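You operate a simulated robot arm through the tools that you are given. There is no shell and no other tool.

You are at the controls of a simulated robot arm. One attempt, no reset.

JOB
Put the store slip's part and the silver bolt in the steel tray.
Fine: the part that bears the slip's lot number; the bolt is in the teal drawer, shut it again; set the count knob to 2.

Only the result counts: the job must be done as asked and must still hold three seconds after the hand-in. Knocking over, shifting, dropping, spilling or breaking anything else fails it.

ROBOT AND FRAMES
A 7-joint arm with a two-finger gripper, fixed in place. Base frame: the origin is on the floor under the middle of its stand, x ahead of it, y to its left, z up; the work surface is at about z = 860. Lengths are in mm, angles in degrees, forces in N, time in s.
With the tool pointing down near the work surface it reaches from about 320 to 760 mm from the base axis. Its first joint turns from -166.0 to 166.0 degrees. Payload 1.71 kg.
Tool frame: the origin (TCP) lies between the finger pads and is the grasp point; the fingertips stand 20 mm ahead of it; z points along the fingers, y is the line along which they close. The gripper opens to 96 mm; its body begins 113 mm behind the TCP.
Orientation is told as [roll, pitch, yaw] about the base's x, y, z axes, in that order, counted from this pose: with the fingers straight down and closing along the base's y, the tool's x points along the base's -x, its y along +y and its z along -z.

CONTROLS
- The arm moves only by the tool jog_arm. Its argument "motion" is a list of rows, each an object of numbers (a shift or turn left out is 0, a gripper value left out holds the last): "dx", "dy", "dz": the shift along the tool's x, y, z in m; "rx", "ry", "rz": the turn, a rotation vector about the tool's x, y, z in degrees; "claw": the opening, from 0 (shut) to 1 (fully open). In form: [{"dx": .., "dy": .., "dz": .., "rx": .., "ry": .., "rz": .., "claw": ..}, ...]. A call has 1 to 20 rows; each row shifts and turns the commanded pose from where the row before left it, along the tool's axes as they then stand. Rows are played at 5 a second. More than 50 mm and 8.6 degrees between two rows, or a gripper value outside its range, and nothing of the call is played. A pose out of reach is approached as far as the arm can. The call stops where the force on the tool passes 40 N (or 10 N more than at its start, if that is more) or the arm is blocked; 0.2 s more then pass. The fingers move at their own pace (about 153 mm/s each) and stop on an object; they squeeze with about 24 N. The grip force told is the motor's: it shows also when the fingers shut on nothing. Time passes only in rows, and 0.2 s behind the last, so rows that do not move let the fingers close. It gives the time, the measured TCP pose, the force on the tool (base axes), the opening and the grip force at its end, in the units of the frame above (readings bear some noise), with the torque about the TCP (base axes, N m) and any sound that the robot's microphone picked up.
- Cameras (640 x 400 px; columns grow to the right, rows downward): "scene" is fixed at [221.4, 648.6, 1594.3]; the picture's right is [-0.70, -0.72, 0.00], its down [-0.48, 0.47, -0.74] and it looks along [0.53, -0.52, -0.67] (base axes); focal length 214 px, centre (320, 200). "wrist" rides on the gripper at [66, 14, -145] in the tool frame; the picture's right is [-0.21, 0.98, 0.00], its down [-0.88, -0.19, -0.45] and it looks along [-0.44, -0.09, 0.90] (tool axes); focal length 275 px, centre (320, 200). There is no depth. A picture from a camera that has moved, and an enlarged one, comes with that camera's place and axes in the base frame and with its lens.
- capture(camera): a new picture of that camera. It takes no simulated time.
- move_column(by): moves the trunk up (or, below 0, down) by that many mm; the arm rides with it, the base frame stays. It gives what a move gives, with no picture.
- close_up(camera, box): a new picture of the part [left, top, right, bottom] of that camera's present view, enlarged. It takes no simulated time.
- sign_off(): hands the job in; it is judged then, once.

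Nothing tells you positions but the pictures and the camera data. Unless the task says otherwise, let go and move clear before handing in.

The tools are called after ">>>" by a JSON object that holds its "op" and its "data". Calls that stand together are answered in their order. jog_arm: Moves the arm, as the interface text tells. Its arguments: {"type":"object","properties":{"motion":{"type":"array","items":{"type":"object","properties":{"dx":{"type":"number"},"dy":{"type":"number"},"dz":{"type":"number"},"rx":{"type":"number"},"ry":{"type":"number"},"rz":{"type":"number"},"claw":{"type":"number"}}}}},"required":["motion"]} The other tools are called the same way: move_column (by) moves the trunk up or down; capture (camera) takes a picture; close_up (camera, box) takes an enlarged picture of a part of a camera's view; sign_off () hands the job in.

At the start:

```text
time_s: 0.0
ee_pos: [395.7, 181.1, 1424.2]
orientation: [0.0, 0.1, 0.1]
ft_force: [0.1, -0.3, 0.1]
torque: [0.01, 0.04, 0.0]
grip_width: 96.2
grasp_force: 0.1
trunk travel left (down, up): [-203.0, 183.0]
```

scene: 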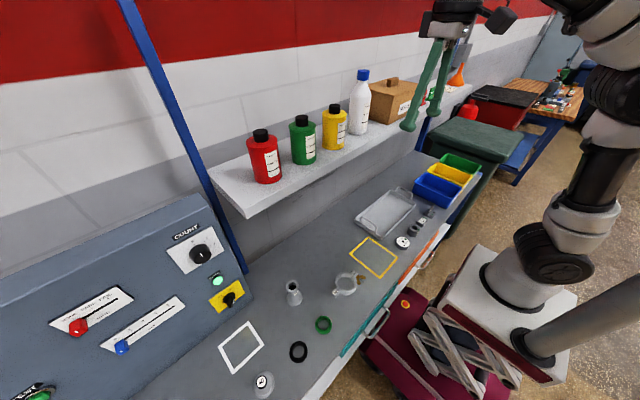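
wrist: 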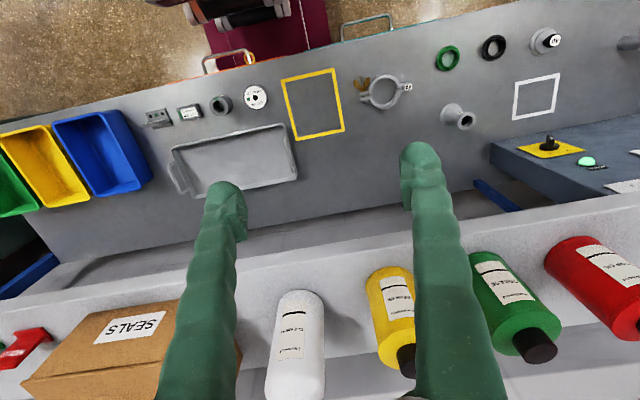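

I see a workbench with a steel tray, bins, several small parts, two drawers (teal and orange), a control panel with a count knob, and a shelf above. First I'll take enlarged views to read the slip and labels.

>>> {"op": "close_up", "data": {"camera": "scene", "box": [160, 180, 260, 320]}}

>>> {"op": "close_up", "data": {"camera": "scene", "box": [320, 140, 480, 300]}}

>>> {"op": "close_up", "data": {"camera": "scene", "box": [200, 250, 400, 400]}}

>>> {"op": "close_up", "data": {"camera": "wrist", "box": [120, 40, 320, 200]}}

>>> {"op": "close_up", "data": {"camera": "wrist", "box": [320, 20, 640, 200]}}

>>> {"op": "close_up", "data": {"camera": "scene", "box": [230, 60, 480, 200]}}

```text
2.86 times, centred on (210, 250) of scene
camera zoom: at [221.4, 648.6, 1594.3], right [-0.7, -0.72, 0.0], down [-0.48, 0.47, -0.74], along [0.53, -0.52, -0.67], focal length 613 px, centre (634, 57)
```

zoom: 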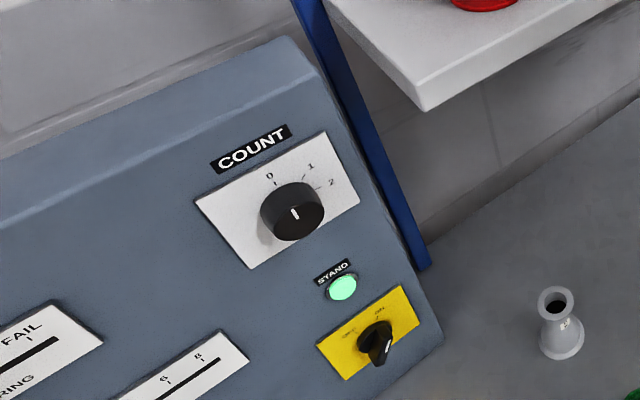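

```text
2.50 times, centred on (400, 220) of scene
camera zoom: at [221.4, 648.6, 1594.3], right [-0.7, -0.72, 0.0], down [-0.48, 0.47, -0.74], along [0.53, -0.52, -0.67], focal length 536 px, centre (120, 150)
```

zoom: 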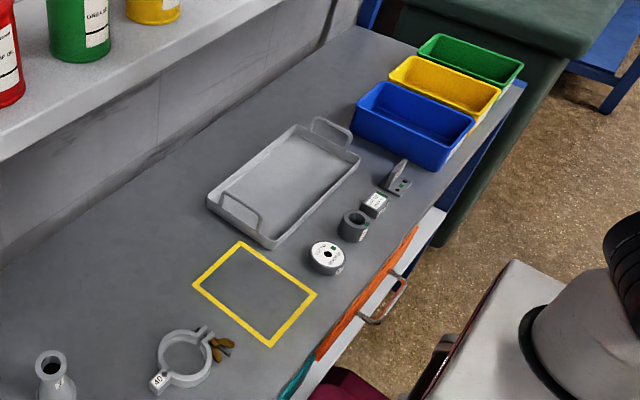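

```text
2.67 times, centred on (300, 325) of scene
camera zoom: at [221.4, 648.6, 1594.3], right [-0.7, -0.72, 0.0], down [-0.48, 0.47, -0.74], along [0.53, -0.52, -0.67], focal length 572 px, centre (373, -133)
```

zoom: 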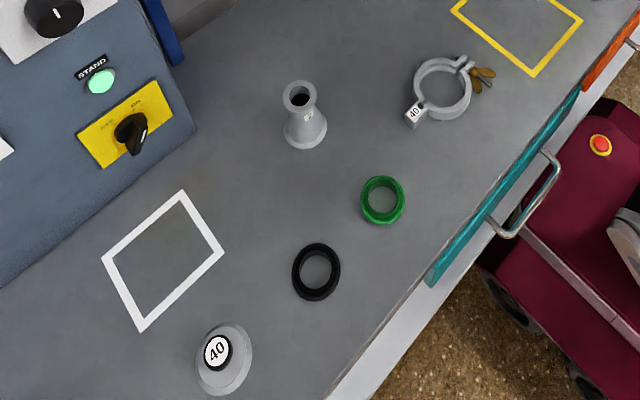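

```text
2.50 times, centred on (220, 120) of wrist
camera zoom: at [330.4, 193.8, 1569.4], right [0.2, 0.98, 0.0], down [0.88, -0.18, 0.44], along [0.43, -0.09, -0.9], focal length 688 px, centre (570, 400)
```

zoom: 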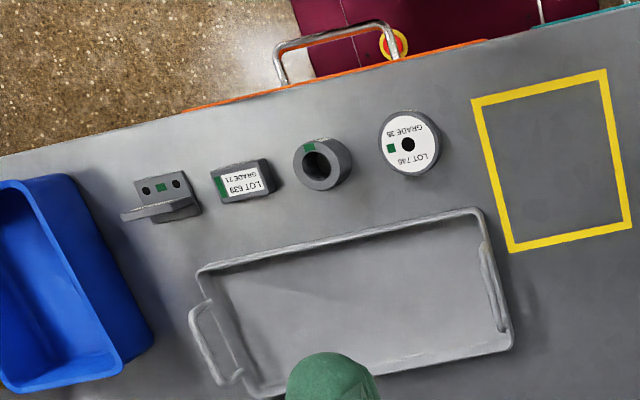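

```text
2.00 times, centred on (480, 110) of wrist
camera zoom: at [330.4, 193.8, 1569.4], right [0.2, 0.98, 0.0], down [0.88, -0.18, 0.44], along [0.43, -0.09, -0.9], focal length 551 px, centre (0, 380)
```

zoom: 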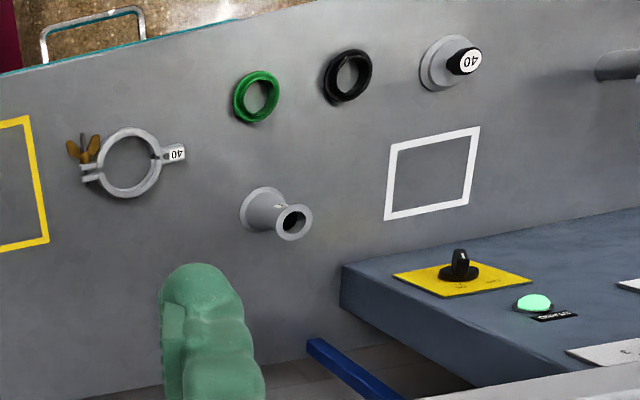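

```text
2.56 times, centred on (355, 130) of scene
camera zoom: at [221.4, 648.6, 1594.3], right [-0.7, -0.72, 0.0], down [-0.48, 0.47, -0.74], along [0.53, -0.52, -0.67], focal length 549 px, centre (230, 379)
```

zoom: 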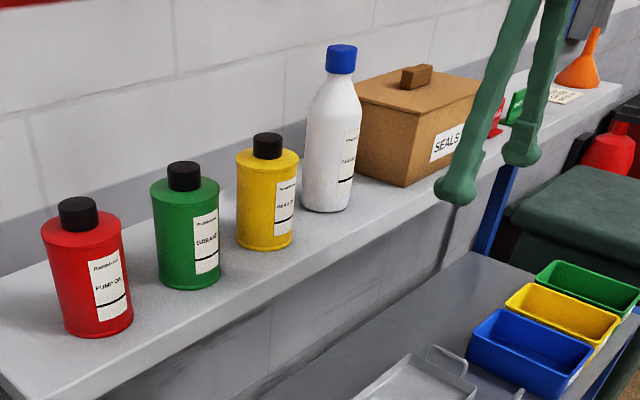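

The slip seems to lie on the shelf near the orange funnel, partly behind the gripper. I'll zoom in on it and on the part labels.

>>> {"op": "close_up", "data": {"camera": "scene", "box": [420, 60, 480, 110]}}

>>> {"op": "close_up", "data": {"camera": "wrist", "box": [140, 70, 290, 140]}}

>>> {"op": "close_up", "data": {"camera": "scene", "box": [390, 195, 450, 260]}}

>>> {"op": "close_up", "data": {"camera": "wrist", "box": [0, 260, 200, 400]}}

```text
8.00 times, centred on (450, 85) of scene
camera zoom: at [221.4, 648.6, 1594.3], right [-0.7, -0.72, 0.0], down [-0.48, 0.47, -0.74], along [0.53, -0.52, -0.67], focal length 1716 px, centre (-720, 1120)
```

zoom: 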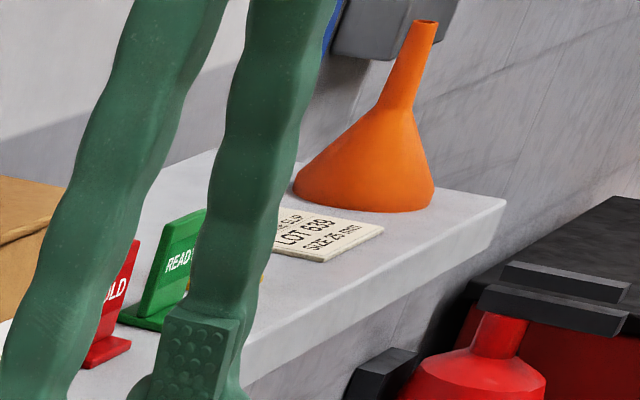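

```text
4.27 times, centred on (215, 105) of wrist
camera zoom: at [330.4, 193.8, 1569.4], right [0.2, 0.98, 0.0], down [0.88, -0.18, 0.44], along [0.43, -0.09, -0.9], focal length 1174 px, centre (768, 605)
```

zoom: 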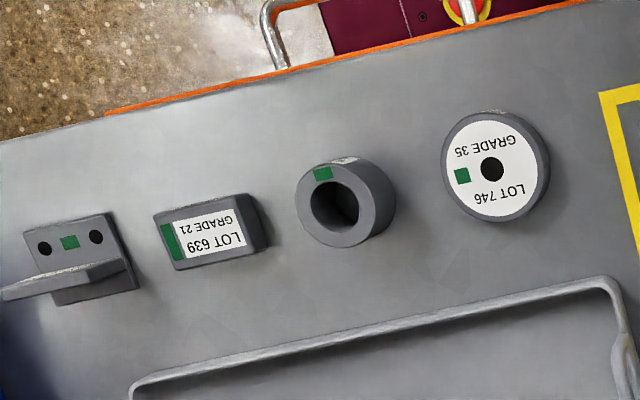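

```text
6.15 times, centred on (420, 228) of scene
camera zoom: at [221.4, 648.6, 1594.3], right [-0.7, -0.72, 0.0], down [-0.48, 0.47, -0.74], along [0.53, -0.52, -0.67], focal length 1320 px, centre (-295, 31)
```

zoom: 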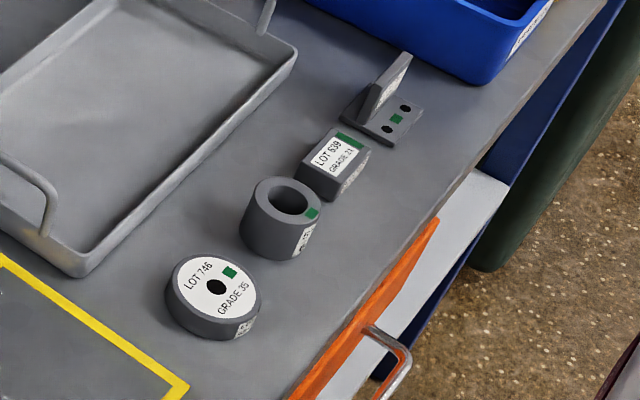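

```text
2.86 times, centred on (100, 330) of wrist
camera zoom: at [330.4, 193.8, 1569.4], right [0.2, 0.98, 0.0], down [0.88, -0.18, 0.44], along [0.43, -0.09, -0.9], focal length 786 px, centre (949, -171)
```

zoom: 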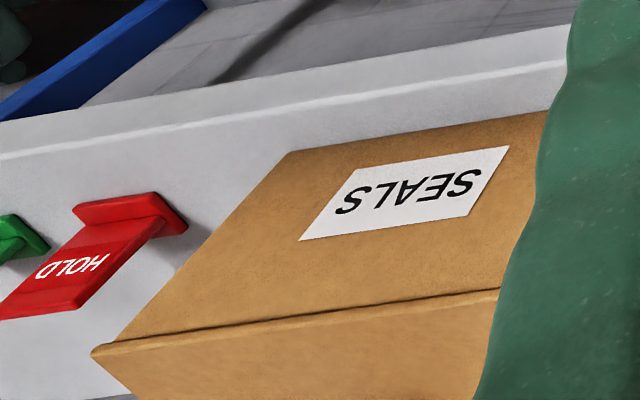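

The visible slip reads "LOT 639", and the small block also looks like "LOT 639". I'll check at higher zoom, including the other parts' labels.

>>> {"op": "close_up", "data": {"camera": "scene", "box": [452, 83, 472, 96]}}

>>> {"op": "close_up", "data": {"camera": "wrist", "box": [170, 95, 210, 125]}}

>>> {"op": "close_up", "data": {"camera": "scene", "box": [412, 195, 442, 220]}}

>>> {"op": "close_up", "data": {"camera": "scene", "box": [400, 220, 430, 250]}}

>>> {"op": "close_up", "data": {"camera": "scene", "box": [0, 240, 260, 400]}}

>>> {"op": "close_up", "data": {"camera": "scene", "box": [320, 220, 460, 360]}}

```text
16.00 times, centred on (462, 90) of scene
camera zoom: at [221.4, 648.6, 1594.3], right [-0.7, -0.72, 0.0], down [-0.48, 0.47, -0.74], along [0.53, -0.52, -0.67], focal length 3432 px, centre (-1952, 1968)
```

zoom: 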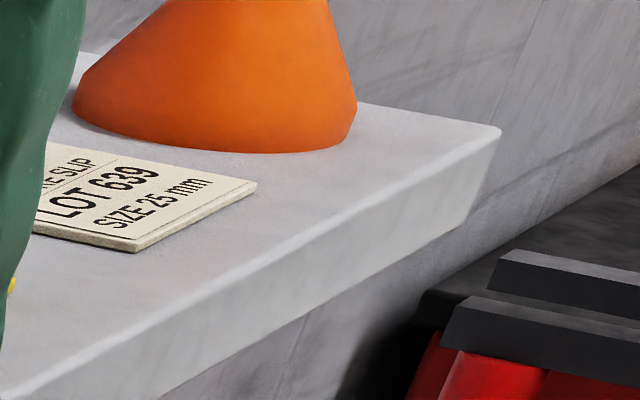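

```text
13.33 times, centred on (190, 110) of wrist
camera zoom: at [330.4, 193.8, 1569.4], right [0.2, 0.98, 0.0], down [0.88, -0.18, 0.44], along [0.43, -0.09, -0.9], focal length 3670 px, centre (2053, 1400)
```

zoom: 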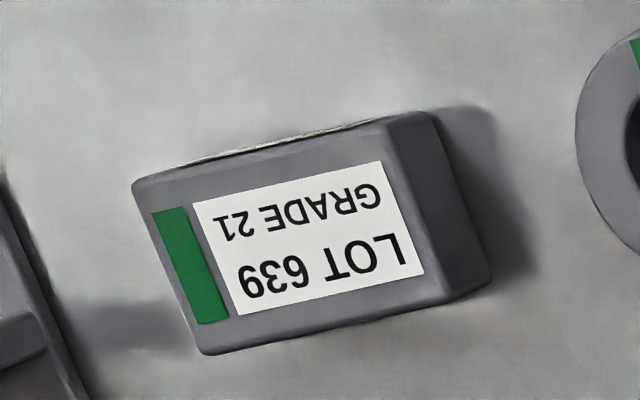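

```text
16.00 times, centred on (427, 208) of scene
camera zoom: at [221.4, 648.6, 1594.3], right [-0.7, -0.72, 0.0], down [-0.48, 0.47, -0.74], along [0.53, -0.52, -0.67], focal length 3432 px, centre (-1392, 80)
```

zoom: 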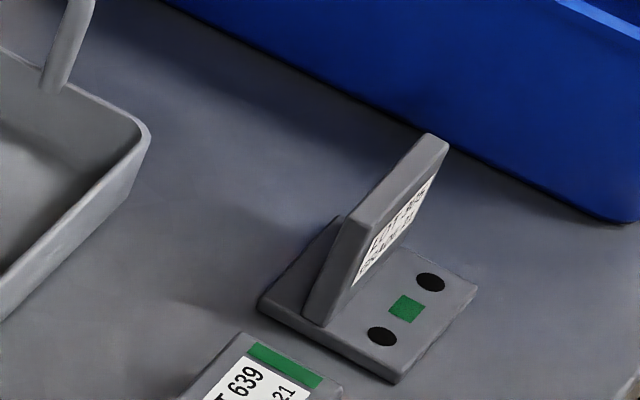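

```text
13.33 times, centred on (415, 235) of scene
camera zoom: at [221.4, 648.6, 1594.3], right [-0.7, -0.72, 0.0], down [-0.48, 0.47, -0.74], along [0.53, -0.52, -0.67], focal length 2860 px, centre (-947, -267)
```

zoom: 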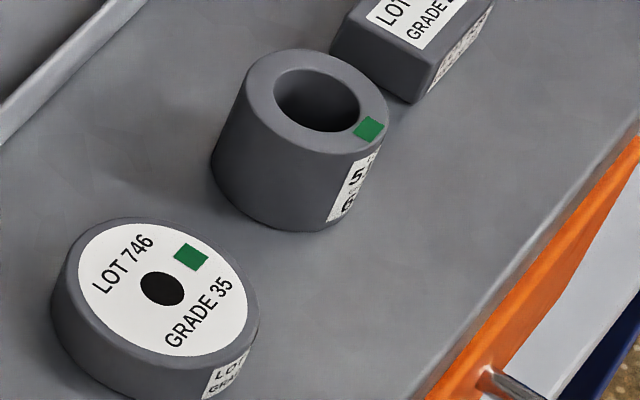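

```text
2.46 times, centred on (130, 320) of scene
camera zoom: at [221.4, 648.6, 1594.3], right [-0.7, -0.72, 0.0], down [-0.48, 0.47, -0.74], along [0.53, -0.52, -0.67], focal length 528 px, centre (788, -95)
```

zoom: 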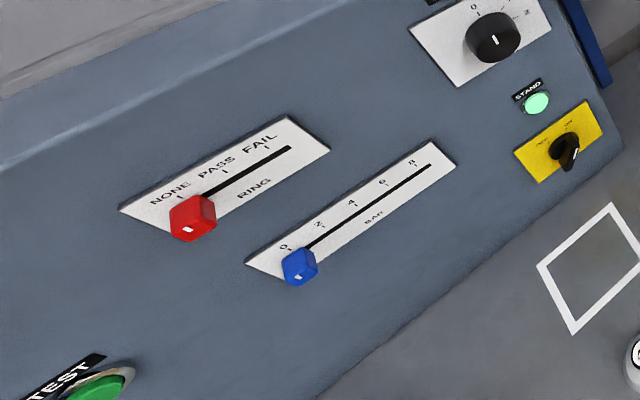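

```text
2.86 times, centred on (390, 290) of scene
camera zoom: at [221.4, 648.6, 1594.3], right [-0.7, -0.72, 0.0], down [-0.48, 0.47, -0.74], along [0.53, -0.52, -0.67], focal length 613 px, centre (120, -57)
```

zoom: 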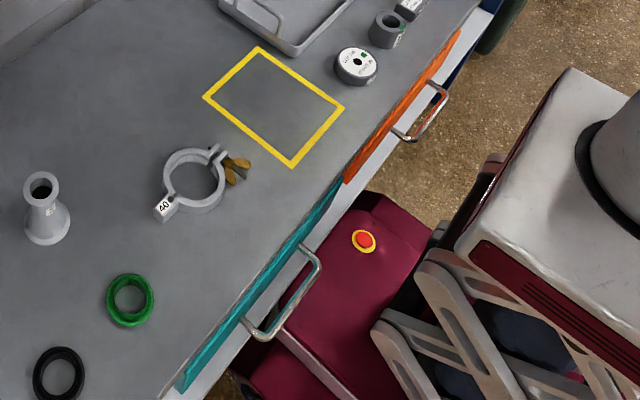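

The slip says LOT 639 and the small grey block at about (367, -128) bears LOT 639. Next I'll shift the arm to the left, clear of the shelf, to look at the panel, the knob and the teal drawer.

>>> {"op": "jog_arm", "data": {"motion": [{"dy": 0.05}, {"dy": 0.05}, {"dy": 0.05}, {"dy": 0.05}, {"dy": 0.04}]}}

>>> {"op": "capture", "data": {"camera": "wrist"}}

>>> {"op": "capture", "data": {"camera": "scene"}}

```text
time_s: 1.2
ee_pos: [334.7, 350.3, 1413.4]
orientation: [0.2, -1.1, 0.1]
ft_force: [-0.3, 0.4, 1.8]
torque: [-0.04, -0.13, 0.0]
grip_width: 96.2
grasp_force: 0.1
out of reach, approached as far as the arm can: row 2, 3, 4, 5
trunk travel left (down, up): [-203.0, 183.0]
```

```text
taken
camera wrist: at [266.4, 362.8, 1556.8], right [0.2, 0.98, 0.01], down [0.87, -0.19, 0.46], along [0.45, -0.09, -0.89], focal length 275 px, centre (320, 200)
```

wrist: 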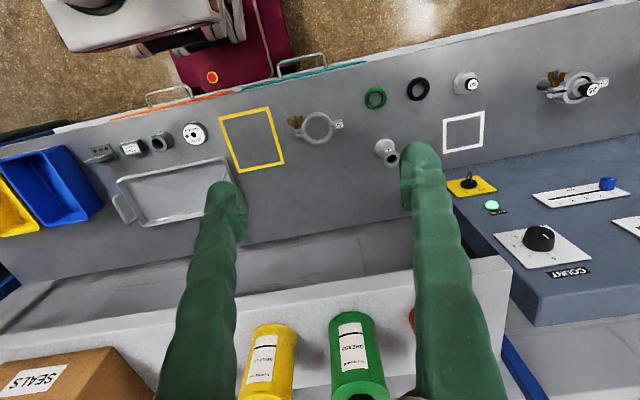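

```text
taken
```

scene: 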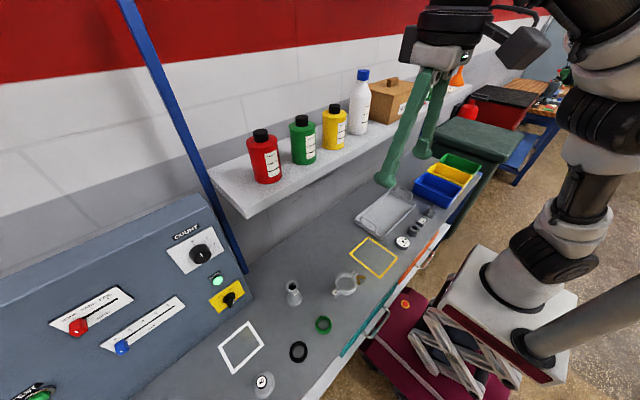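

The arm reached its limit at this height, but I get a useful view. I'll zoom in on the panel to work out its geometry.

>>> {"op": "close_up", "data": {"camera": "wrist", "box": [430, 100, 640, 340]}}

>>> {"op": "close_up", "data": {"camera": "scene", "box": [140, 180, 280, 330]}}

>>> {"op": "close_up", "data": {"camera": "wrist", "box": [480, 210, 600, 290]}}

>>> {"op": "close_up", "data": {"camera": "wrist", "box": [200, 40, 400, 140]}}

```text
1.67 times, centred on (535, 220) of wrist
camera zoom: at [266.4, 362.8, 1556.8], right [0.2, 0.98, 0.01], down [0.87, -0.19, 0.46], along [0.45, -0.09, -0.89], focal length 459 px, centre (-38, 167)
```

zoom: 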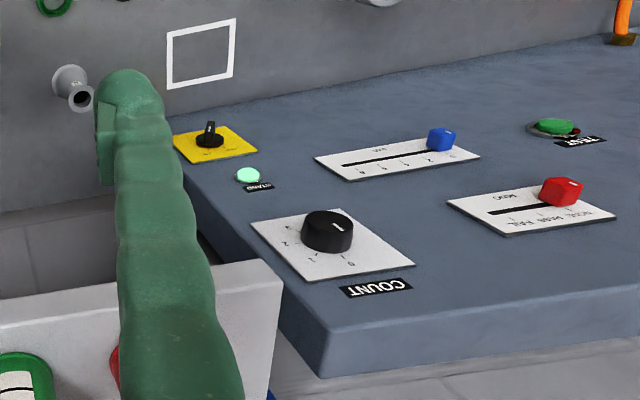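

```text
2.67 times, centred on (210, 255) of scene
camera zoom: at [221.4, 648.6, 1594.3], right [-0.7, -0.72, 0.0], down [-0.48, 0.47, -0.74], along [0.53, -0.52, -0.67], focal length 572 px, centre (613, 53)
```

zoom: 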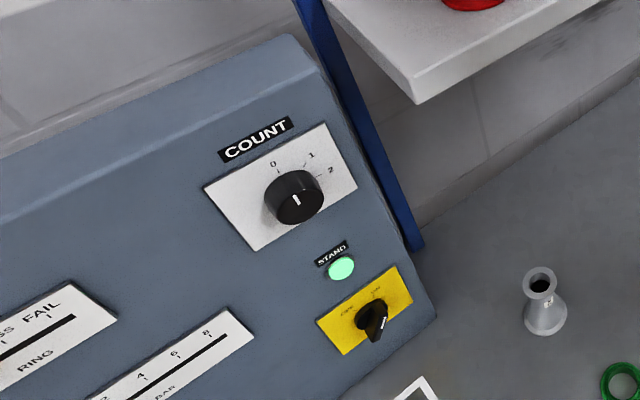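

```text
5.00 times, centred on (540, 250) of wrist
camera zoom: at [266.4, 362.8, 1556.8], right [0.2, 0.98, 0.01], down [0.87, -0.19, 0.46], along [0.45, -0.09, -0.89], focal length 1376 px, centre (-780, -50)
```

zoom: 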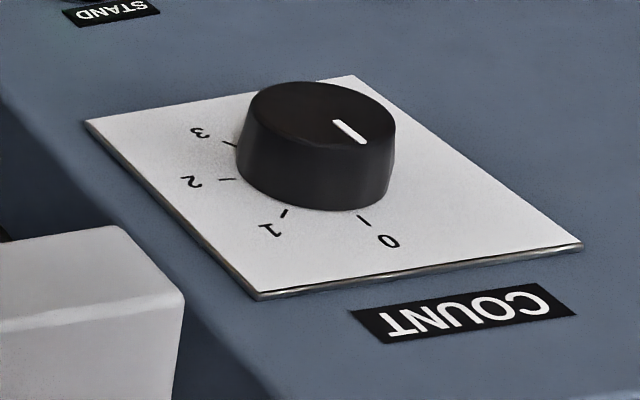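

```text
3.20 times, centred on (300, 90) of wrist
camera zoom: at [266.4, 362.8, 1556.8], right [0.2, 0.98, 0.01], down [0.87, -0.19, 0.46], along [0.45, -0.09, -0.89], focal length 881 px, centre (384, 552)
```

zoom: 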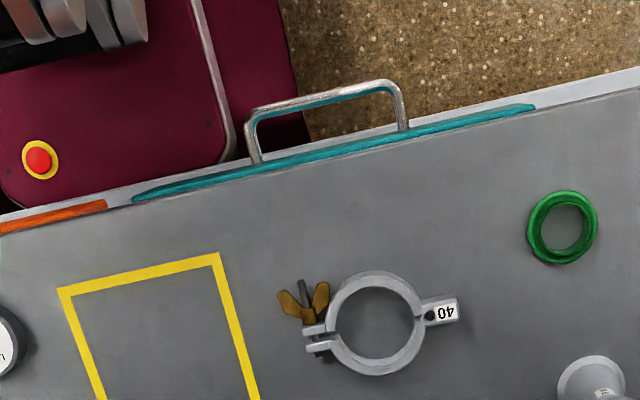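

The knob plate triangulates to a vertical face at x≈595, with the knob near (575, 648, 1205). It now points to 0, which is at 12 o'clock, and "2" is clockwise at about 4 o'clock. The teal drawer's handle bar is near x≈260, y 266–376, z≈788. I'll lower the arm a little to see how commands follow after a reach limit.

>>> {"op": "jog_arm", "data": {"motion": [{"dz": 0.05}, {"dz": 0.05}]}}

```text
time_s: 1.8
ee_pos: [333.3, 350.1, 1312.4]
orientation: [0.0, -0.9, 0.0]
ft_force: [-0.4, -0.6, -0.3]
torque: [-0.01, -0.01, 0.01]
grip_width: 96.2
grasp_force: 0.1
trunk travel left (down, up): [-203.0, 183.0]
```

Each call starts from the measured pose. Next I'll descend in front of the bench to look closely at the teal drawer handle and fingers.

>>> {"op": "jog_arm", "data": {"motion": [{"dx": 0.02, "dz": 0.045}, {"dx": 0.02, "dy": -0.005, "dz": 0.045}, {"dx": 0.02, "dy": -0.005, "dz": 0.045}, {"dx": 0.02, "dy": -0.005, "dz": 0.045}, {"dx": 0.02, "dy": -0.005, "dz": 0.045}, {"dx": 0.02, "dy": -0.005, "dz": 0.045}]}}

>>> {"op": "capture", "data": {"camera": "wrist"}}

>>> {"op": "capture", "data": {"camera": "scene"}}

```text
time_s: 3.2
ee_pos: [215.6, 320.0, 1045.4]
orientation: [0.1, -1.0, 0.1]
ft_force: [0.3, -0.4, 0.6]
torque: [0.0, -0.03, -0.03]
grip_width: 95.9
grasp_force: 0.0
trunk travel left (down, up): [-203.0, 183.0]
```

```text
taken
camera wrist: at [147.7, 333.2, 1190.0], right [0.21, 0.98, 0.0], down [0.87, -0.18, 0.46], along [0.45, -0.09, -0.89], focal length 275 px, centre (320, 200)
```

wrist: 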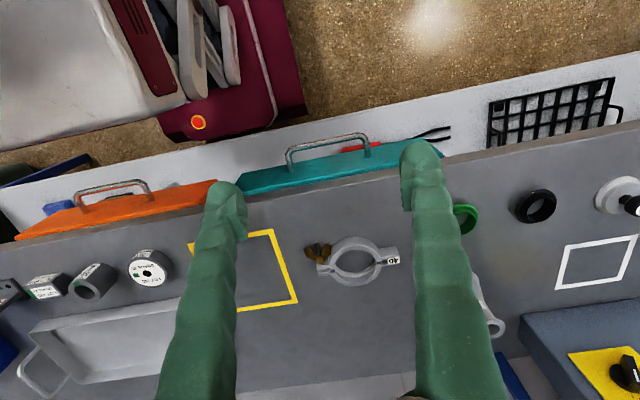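

```text
taken
```

scene: 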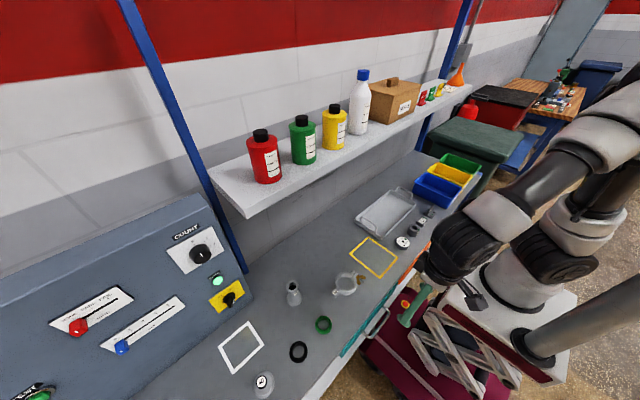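

>>> {"op": "close_up", "data": {"camera": "wrist", "box": [220, 110, 460, 240]}}

>>> {"op": "close_up", "data": {"camera": "wrist", "box": [380, 130, 460, 230]}}

>>> {"op": "close_up", "data": {"camera": "scene", "box": [320, 260, 460, 360]}}

```text
2.67 times, centred on (340, 175) of wrist
camera zoom: at [147.7, 333.2, 1190.0], right [0.21, 0.98, 0.0], down [0.87, -0.18, 0.46], along [0.45, -0.09, -0.89], focal length 734 px, centre (267, 267)
```

zoom: 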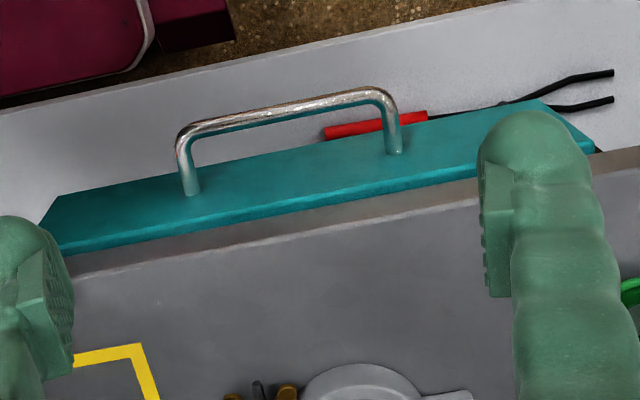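

```text
4.00 times, centred on (420, 180) of wrist
camera zoom: at [147.7, 333.2, 1190.0], right [0.21, 0.98, 0.0], down [0.87, -0.18, 0.46], along [0.45, -0.09, -0.89], focal length 1101 px, centre (-80, 280)
```

zoom: 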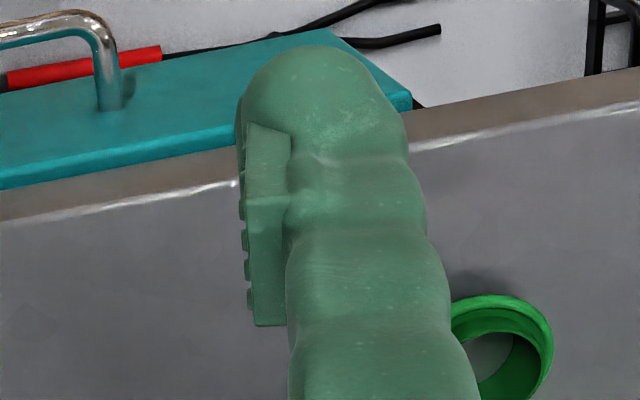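

```text
4.00 times, centred on (390, 310) of scene
camera zoom: at [221.4, 648.6, 1594.3], right [-0.7, -0.72, 0.0], down [-0.48, 0.47, -0.74], along [0.53, -0.52, -0.67], focal length 858 px, centre (40, -240)
```

zoom: 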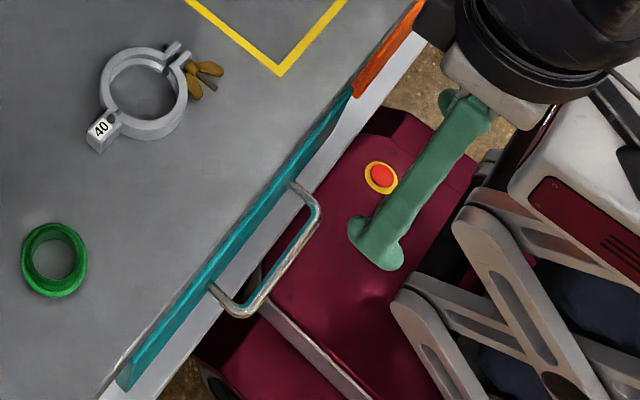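

The handle bar is about 34 mm off the drawer face and the fingers are about 25 mm thick, so I'll grip the bar with a tilted tool that closes across it. First I'll yaw the tool by -90° and check how well the arm can do that.

>>> {"op": "jog_arm", "data": {"motion": [{"rz": -8.2}, {"rz": -8.2}, {"rz": -8.2}, {"rz": -8.2}, {"rz": -8.2}, {"rz": -8.2}, {"rz": -8.2}, {"rz": -8.2}, {"rz": -8.2}, {"rz": -8.2}, {"rz": -8.0}]}}

>>> {"op": "capture", "data": {"camera": "scene"}}

>>> {"op": "capture", "data": {"camera": "wrist"}}

```text
time_s: 5.6
ee_pos: [219.0, 319.9, 1042.9]
orientation: [-0.8, 0.1, 90.2]
ft_force: [-0.4, -0.9, -0.5]
torque: [-0.03, 0.0, -0.01]
grip_width: 96.1
grasp_force: 0.1
trunk travel left (down, up): [-203.0, 183.0]
```

```text
taken
```

scene: 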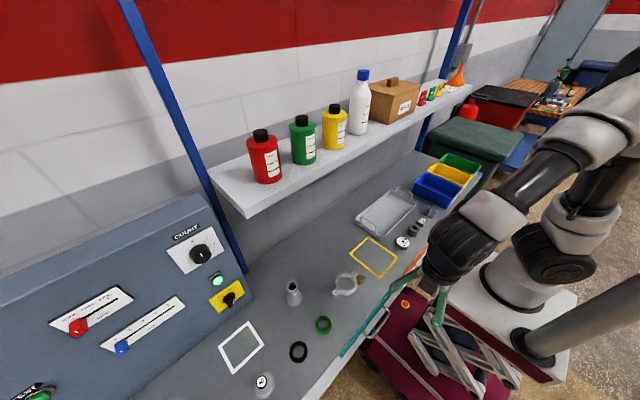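

```text
taken
camera wrist: at [202.5, 253.9, 1187.8], right [-0.98, 0.2, -0.01], down [0.18, 0.88, 0.45], along [0.1, 0.44, -0.89], focal length 275 px, centre (320, 200)
```

wrist: 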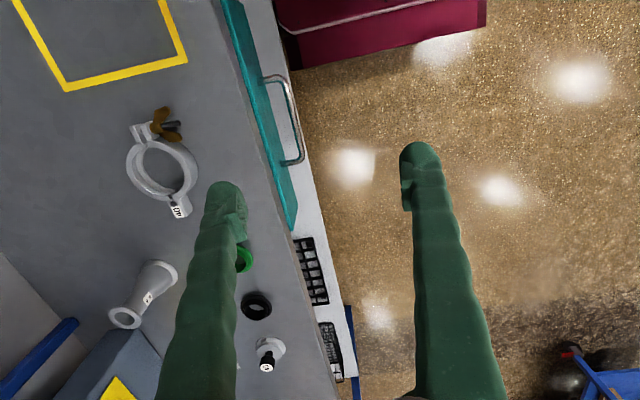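

Yaw succeeded. Now I'll tilt the tool by 60° so it points forward and down toward the drawer face.

>>> {"op": "jog_arm", "data": {"motion": [{"rx": 7.5}, {"rx": 7.5}, {"rx": 7.5}, {"rx": 7.5}, {"rx": 7.5}, {"rx": 7.5}, {"rx": 7.5}, {"rx": 7.5}]}}

>>> {"op": "capture", "data": {"camera": "scene"}}

>>> {"op": "capture", "data": {"camera": "wrist"}}

```text
time_s: 7.4
ee_pos: [219.2, 321.2, 1041.8]
orientation: [-61.0, 0.1, 90.1]
ft_force: [0.2, 0.9, 0.7]
torque: [-0.01, 0.03, -0.02]
grip_width: 96.0
grasp_force: 0.0
trunk travel left (down, up): [-203.0, 183.0]
```

```text
taken
```

scene: 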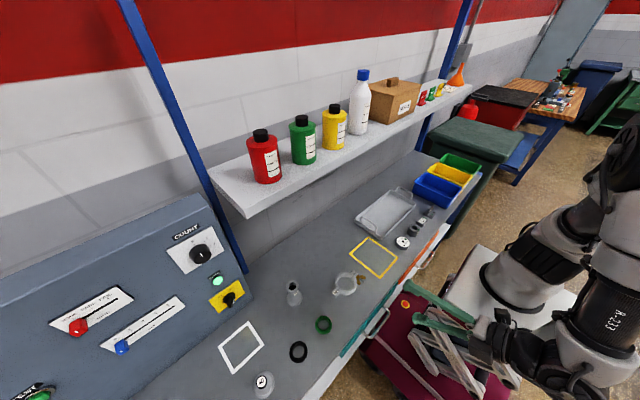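

```text
taken
camera wrist: at [84.7, 254.3, 1100.4], right [-0.48, 0.2, -0.86], down [-0.3, 0.88, 0.38], along [0.83, 0.44, -0.35], focal length 275 px, centre (320, 200)
```

wrist: 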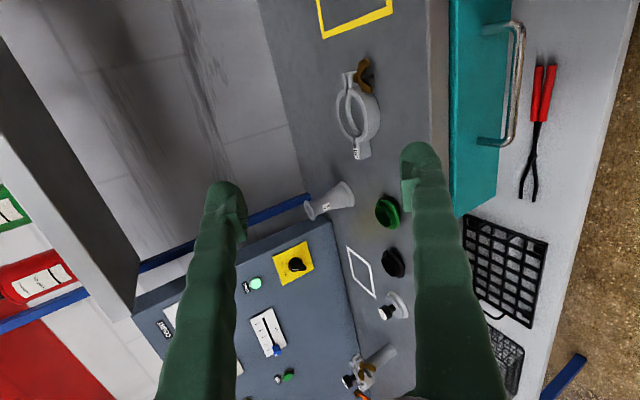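

Now the handle is visible with its face. I'll zoom in for accurate position.

>>> {"op": "close_up", "data": {"camera": "wrist", "box": [420, 0, 580, 170]}}

>>> {"op": "close_up", "data": {"camera": "scene", "box": [330, 260, 450, 360]}}

```text
2.35 times, centred on (500, 85) of wrist
camera zoom: at [84.7, 254.3, 1100.4], right [-0.48, 0.2, -0.86], down [-0.3, 0.88, 0.38], along [0.83, 0.44, -0.35], focal length 648 px, centre (-104, 471)
```

zoom: 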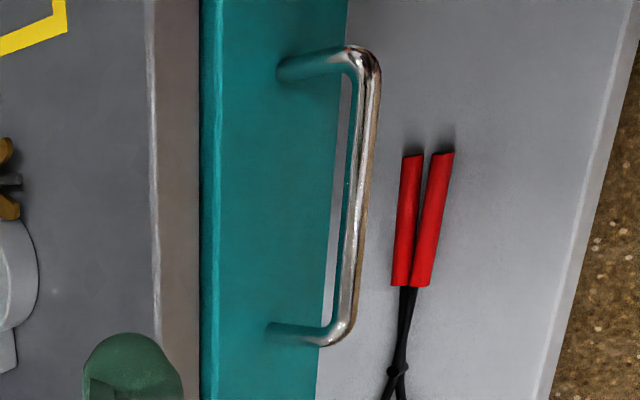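

```text
4.00 times, centred on (390, 310) of scene
camera zoom: at [221.4, 648.6, 1594.3], right [-0.7, -0.72, 0.0], down [-0.48, 0.47, -0.74], along [0.53, -0.52, -0.67], focal length 858 px, centre (40, -240)
```

zoom: 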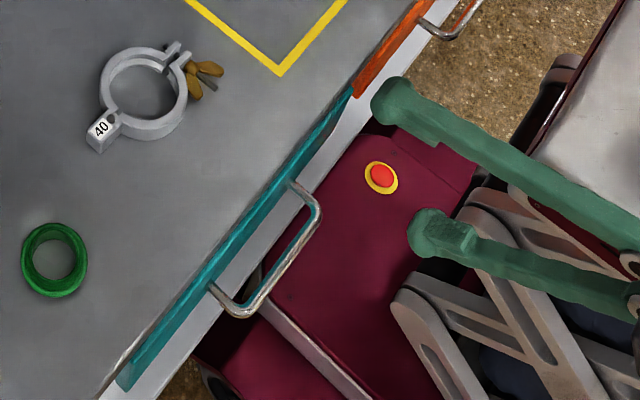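

Bar centre is near (260, 321, 789), with the drawer face at x≈290. I'll tilt to 75°, narrow the gripper and move to a pre-grasp pose about 60 mm short of the bar.

>>> {"op": "jog_arm", "data": {"motion": [{"rx": 7}, {"rx": 7, "claw": 0.3}, {"dy": 0.045, "dz": 0.008}, {"dy": 0.045, "dz": 0.008}, {"dy": 0.045, "dz": 0.008}, {"dy": 0.045, "dz": 0.008}]}}

>>> {"op": "capture", "data": {"camera": "scene"}}

>>> {"op": "capture", "data": {"camera": "wrist"}}

```text
time_s: 8.8
ee_pos: [203.4, 321.7, 862.4]
orientation: [-74.8, 0.0, 90.2]
ft_force: [-1.0, -0.3, 0.0]
torque: [0.03, 0.02, 0.03]
grip_width: 28.6
grasp_force: 0.1
trunk travel left (down, up): [-203.0, 183.0]
```

```text
taken
```

scene: 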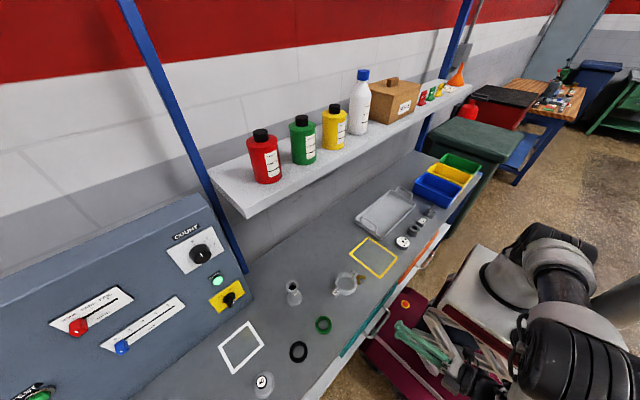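

```text
taken
camera wrist: at [58.4, 255.1, 886.7], right [-0.26, 0.21, -0.94], down [-0.38, 0.88, 0.29], along [0.89, 0.44, -0.15], focal length 275 px, centre (320, 200)
```

wrist: 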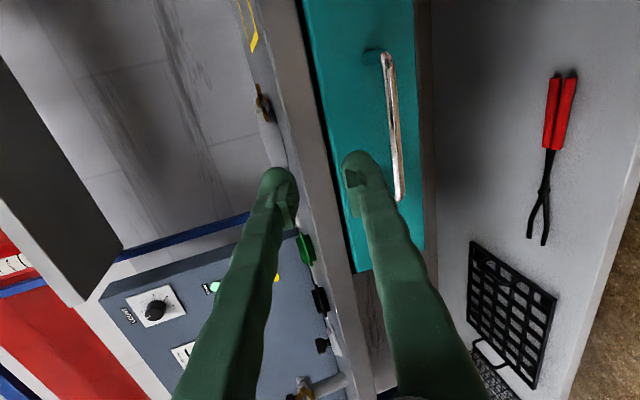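

>>> {"op": "close_up", "data": {"camera": "wrist", "box": [320, 20, 450, 230]}}

>>> {"op": "close_up", "data": {"camera": "scene", "box": [350, 280, 450, 370]}}

```text
1.90 times, centred on (385, 125) of wrist
camera zoom: at [58.4, 255.1, 886.7], right [-0.26, 0.21, -0.94], down [-0.38, 0.88, 0.29], along [0.89, 0.44, -0.15], focal length 524 px, centre (196, 343)
```

zoom: 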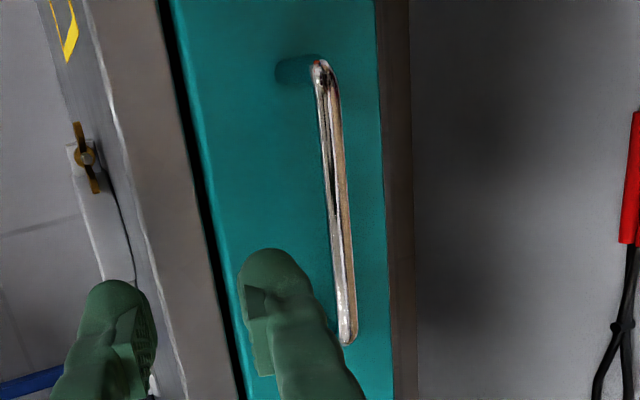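

```text
4.44 times, centred on (400, 325) of scene
camera zoom: at [221.4, 648.6, 1594.3], right [-0.7, -0.72, 0.0], down [-0.48, 0.47, -0.74], along [0.53, -0.52, -0.67], focal length 953 px, centre (-36, -356)
```

zoom: 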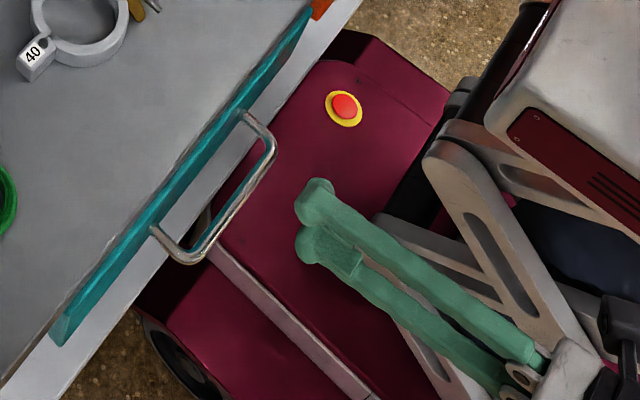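

Refined: the bar is near (262, 320, 781.5). I'll line up on the bar at about 60 mm distance and check before advancing.

>>> {"op": "jog_arm", "data": {"motion": [{"dx": 0.0017, "dy": 0.0313, "dz": 0.006}, {"dy": 0.0313, "dz": 0.0065}]}}

>>> {"op": "close_up", "data": {"camera": "wrist", "box": [240, 20, 440, 240]}}

>>> {"op": "close_up", "data": {"camera": "scene", "box": [350, 280, 450, 370]}}

```text
time_s: 9.4
ee_pos: [200.6, 322.0, 798.4]
orientation: [-74.6, -0.3, 89.4]
ft_force: [0.1, 0.5, 0.0]
torque: [-0.01, -0.01, -0.02]
grip_width: 28.9
grasp_force: 0.0
trunk travel left (down, up): [-203.0, 183.0]
```

```text
1.82 times, centred on (340, 130) of wrist
camera zoom: at [56.6, 256.4, 823.7], right [-0.26, 0.21, -0.94], down [-0.37, 0.88, 0.3], along [0.89, 0.43, -0.15], focal length 500 px, centre (284, 327)
```

zoom: 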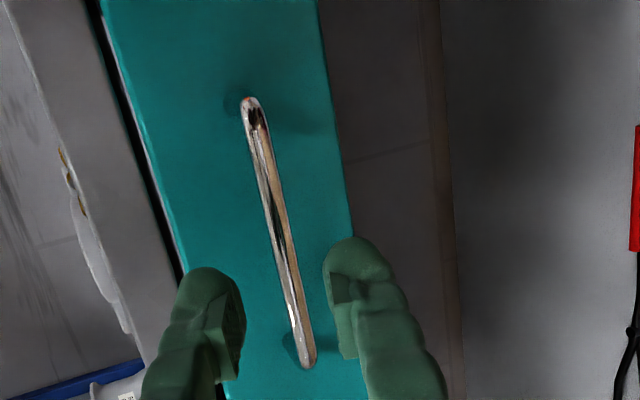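

```text
4.44 times, centred on (400, 325) of scene
camera zoom: at [221.4, 648.6, 1594.3], right [-0.7, -0.72, 0.0], down [-0.48, 0.47, -0.74], along [0.53, -0.52, -0.67], focal length 953 px, centre (-36, -356)
```

zoom: 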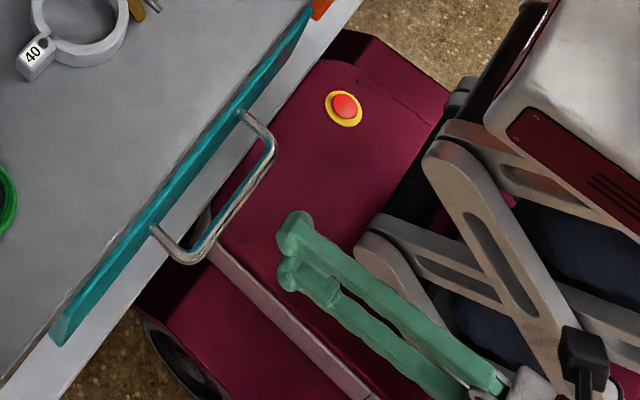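

The bar is centred between the fingers. I'll advance about 58 mm and close on the bar.

>>> {"op": "jog_arm", "data": {"motion": [{"dz": 0.02}, {"dz": 0.02}, {"dz": 0.018}, {}, {"claw": 0.0}, {}, {}]}}

>>> {"op": "capture", "data": {"camera": "wrist"}}

```text
time_s: 11.0
ee_pos: [253.9, 320.6, 784.4]
orientation: [-75.1, 0.0, 90.1]
ft_force: [1.7, 1.3, 20.6]
torque: [-0.05, -0.12, -0.09]
grip_width: 6.1
grasp_force: 34.0
trunk travel left (down, up): [-203.0, 183.0]
```

```text
taken
camera wrist: at [110.1, 253.9, 807.9], right [-0.25, 0.21, -0.95], down [-0.38, 0.88, 0.29], along [0.89, 0.44, -0.14], focal length 275 px, centre (320, 200)
```

wrist: 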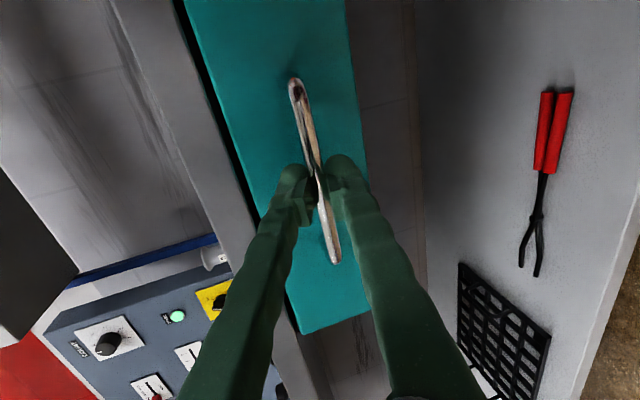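

The bar is gripped. I'll relieve the slight vertical load and start pulling the drawer straight toward -x.

>>> {"op": "jog_arm", "data": {"motion": [{"dy": -0.0014, "dz": -0.0004}, {"dy": 0.0013, "dz": -0.0048}, {"dy": 0.0026, "dz": -0.0097}, {"dy": 0.0026, "dz": -0.0097}]}}

```text
time_s: 12.0
ee_pos: [228.5, 319.8, 783.4]
orientation: [-75.2, -0.1, 90.2]
ft_force: [-1.0, 16.9, 26.1]
torque: [-0.09, -0.13, -0.23]
grip_width: 6.1
grasp_force: 34.4
trunk travel left (down, up): [-203.0, 183.0]
```

>>> {"op": "capture", "data": {"camera": "wrist"}}

>>> {"op": "close_up", "data": {"camera": "scene", "box": [330, 260, 470, 380]}}

```text
taken
camera wrist: at [84.9, 253.2, 807.7], right [-0.25, 0.21, -0.95], down [-0.39, 0.87, 0.29], along [0.89, 0.44, -0.14], focal length 275 px, centre (320, 200)
```

wrist: 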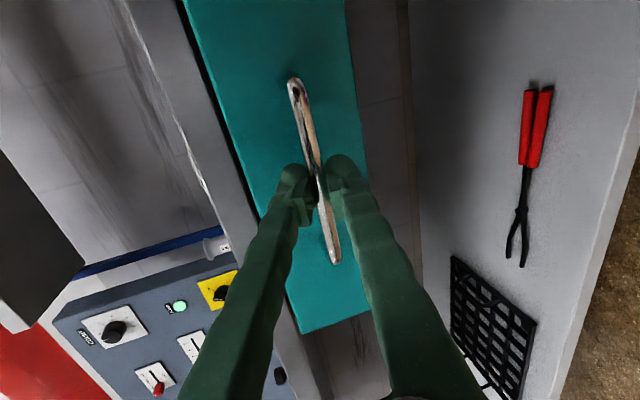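

```text
3.33 times, centred on (400, 320) of scene
camera zoom: at [221.4, 648.6, 1594.3], right [-0.7, -0.72, 0.0], down [-0.48, 0.47, -0.74], along [0.53, -0.52, -0.67], focal length 715 px, centre (53, -200)
```

zoom: 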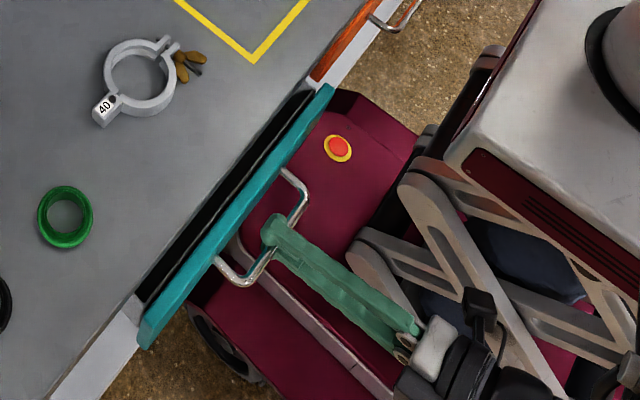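

The drawer is coming out cleanly. I'll keep pulling in small steps while relieving the side load.

>>> {"op": "jog_arm", "data": {"motion": [{"dx": -0.0008, "dy": -0.001, "dz": -0.0005}, {"dy": 0.0026, "dz": -0.0097}, {"dy": 0.0026, "dz": -0.0097}, {"dy": 0.0026, "dz": -0.0097}, {"dy": 0.0026, "dz": -0.0097}, {"dy": 0.0026, "dz": -0.0097}]}}

```text
time_s: 13.4
ee_pos: [204.7, 308.9, 783.1]
orientation: [-75.4, 0.4, 85.7]
ft_force: [1.1, 25.0, 17.0]
torque: [-0.2, 0.01, 0.59]
grip_width: 6.1
grasp_force: 33.8
trunk travel left (down, up): [-203.0, 183.0]
```

>>> {"op": "capture", "data": {"camera": "wrist"}}

>>> {"op": "capture", "data": {"camera": "scene"}}

>>> {"op": "close_up", "data": {"camera": "scene", "box": [330, 260, 470, 380]}}

```text
taken
camera wrist: at [56.5, 252.4, 806.8], right [-0.23, 0.22, -0.95], down [-0.32, 0.9, 0.29], along [0.92, 0.37, -0.14], focal length 275 px, centre (320, 200)
```

wrist: 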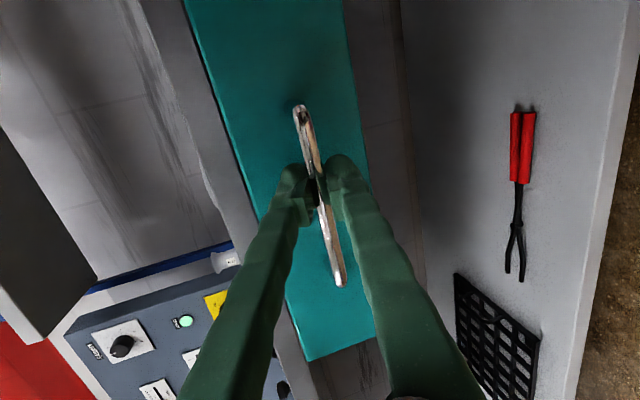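

```text
taken
```

scene: 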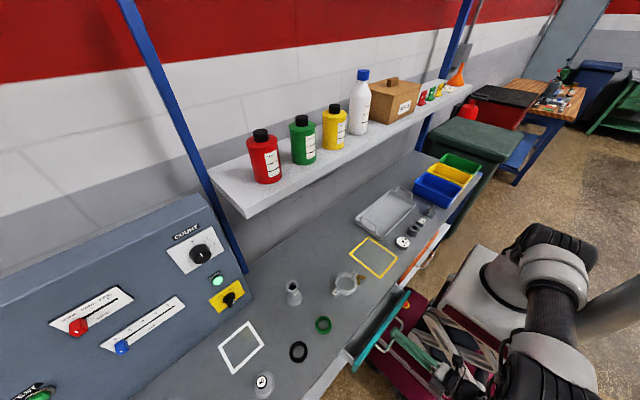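

```text
3.33 times, centred on (400, 320) of scene
camera zoom: at [221.4, 648.6, 1594.3], right [-0.7, -0.72, 0.0], down [-0.48, 0.47, -0.74], along [0.53, -0.52, -0.67], focal length 715 px, centre (53, -200)
```

zoom: 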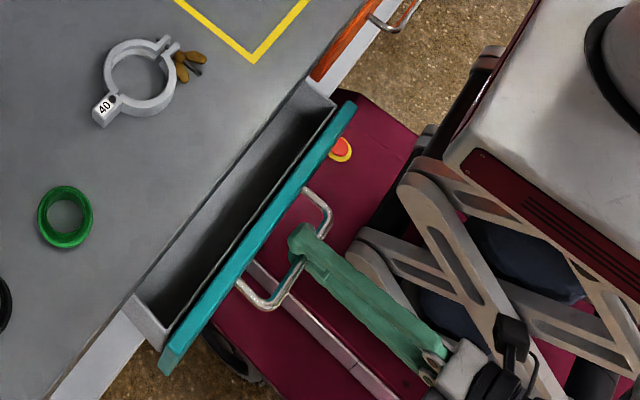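

The drawer is open about 50 mm but the arm started to bind in this posture and slid along the bar. I'll release, back off gently, and later pull from above with a vertical tool.

>>> {"op": "jog_arm", "data": {"motion": [{"claw": 0.35}, {}, {"dz": -0.01}, {"dz": -0.01}, {"dz": -0.01}]}}

>>> {"op": "capture", "data": {"camera": "wrist"}}

```text
time_s: 14.8
ee_pos: [189.0, 290.9, 791.2]
orientation: [-76.4, 0.7, 80.5]
ft_force: [-0.2, -0.1, -0.5]
torque: [0.0, -0.01, -0.02]
grip_width: 33.4
grasp_force: 0.0
trunk travel left (down, up): [-203.0, 183.0]
stopped in row 5: the arm was blocked; the commanded pose is now the measured one
```

```text
taken
camera wrist: at [36.4, 249.2, 813.0], right [-0.2, 0.23, -0.95], down [-0.24, 0.93, 0.27], along [0.95, 0.28, -0.13], focal length 275 px, centre (320, 200)
```

wrist: 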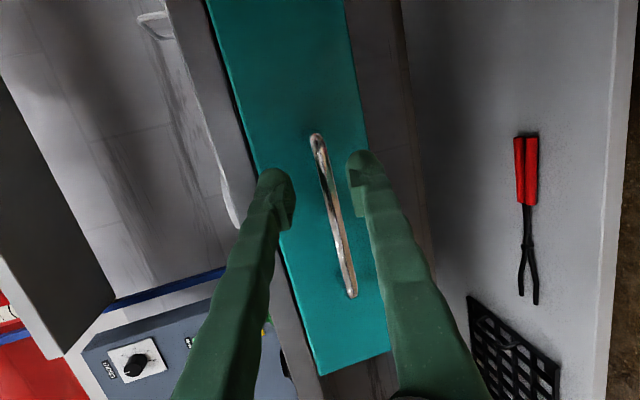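

The wrist hit something behind it. The fingertips are just clear of the bar, so I'll rise vertically in small steps.

>>> {"op": "jog_arm", "data": {"motion": [{"dy": -0.005, "dz": -0.0014}, {"dy": -0.008, "dz": -0.0022}, {"dy": -0.01, "dz": -0.0025}, {"dy": -0.01, "dz": -0.0025}]}}

>>> {"op": "capture", "data": {"camera": "wrist"}}

>>> {"op": "close_up", "data": {"camera": "scene", "box": [330, 240, 530, 400]}}

```text
time_s: 15.8
ee_pos: [200.6, 279.6, 823.9]
orientation: [-76.8, 1.6, 78.7]
ft_force: [-0.8, -0.1, 0.5]
torque: [-0.03, -0.02, -0.02]
grip_width: 33.6
grasp_force: 0.1
trunk travel left (down, up): [-203.0, 183.0]
```

```text
taken
camera wrist: at [45.4, 244.1, 844.2], right [-0.18, 0.22, -0.96], down [-0.21, 0.94, 0.26], along [0.96, 0.25, -0.13], focal length 275 px, centre (320, 200)
```

wrist: 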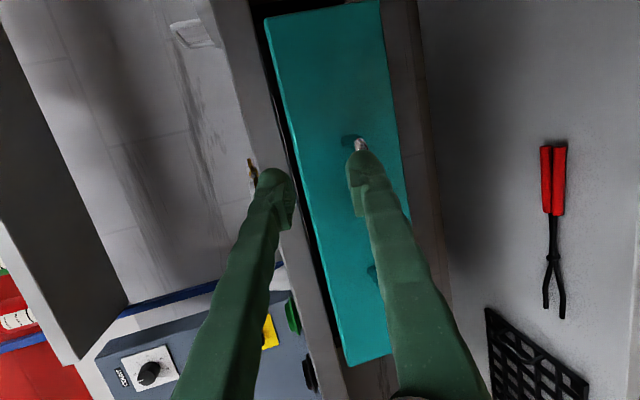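

```text
2.50 times, centred on (430, 320) of scene
camera zoom: at [221.4, 648.6, 1594.3], right [-0.7, -0.72, 0.0], down [-0.48, 0.47, -0.74], along [0.53, -0.52, -0.67], focal length 536 px, centre (45, -100)
```

zoom: 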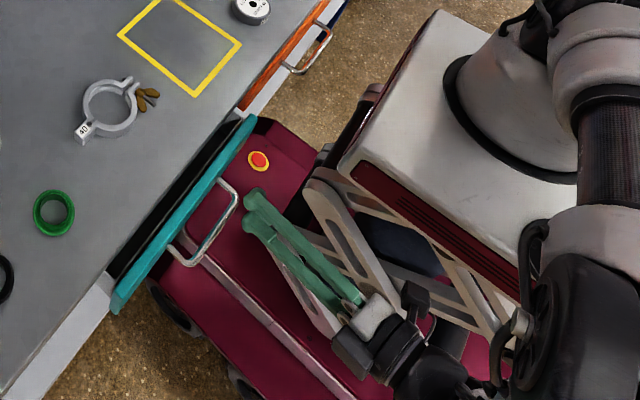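

I'll rise to z≈1000 and bring the tool back to vertical with the fingers closing along x.

>>> {"op": "jog_arm", "data": {"motion": [{"dy": -0.044, "dz": -0.0105}, {"dy": -0.044, "dz": -0.0105}, {"dy": -0.044, "dz": -0.0105}, {"dy": -0.044, "dz": -0.0105}, {"rx": -8.5}, {"rx": -8.5}, {"rx": -8.5}, {"rx": -8.5}, {"rx": -8.5}, {"rx": -8.5}, {"rx": -8.5}, {"rx": -8.5}, {"rx": -8.5}, {"rz": -5.6}, {"rz": -5.6}]}}

>>> {"op": "capture", "data": {"camera": "wrist"}}

>>> {"op": "capture", "data": {"camera": "scene"}}

```text
time_s: 19.0
ee_pos: [185.4, 297.5, 1006.0]
orientation: [0.5, 0.6, 93.2]
ft_force: [0.1, 0.7, 0.3]
torque: [-0.01, -0.01, 0.0]
grip_width: 33.5
grasp_force: 0.0
trunk travel left (down, up): [-203.0, 183.0]
```

```text
taken
camera wrist: at [176.3, 231.3, 1152.0], right [-0.99, 0.15, 0.01], down [0.14, 0.89, 0.43], along [0.06, 0.43, -0.9], focal length 275 px, centre (320, 200)
```

wrist: 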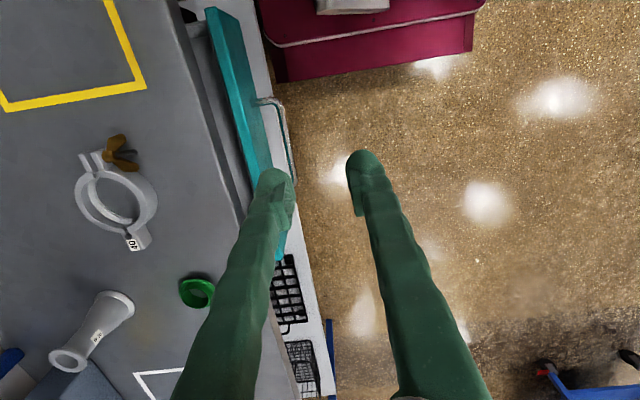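

```text
taken
```

scene: 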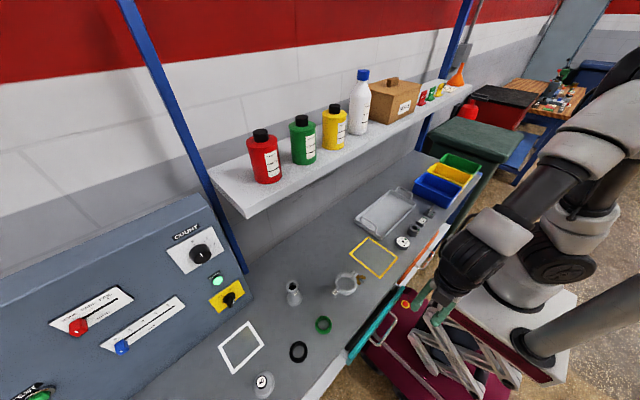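

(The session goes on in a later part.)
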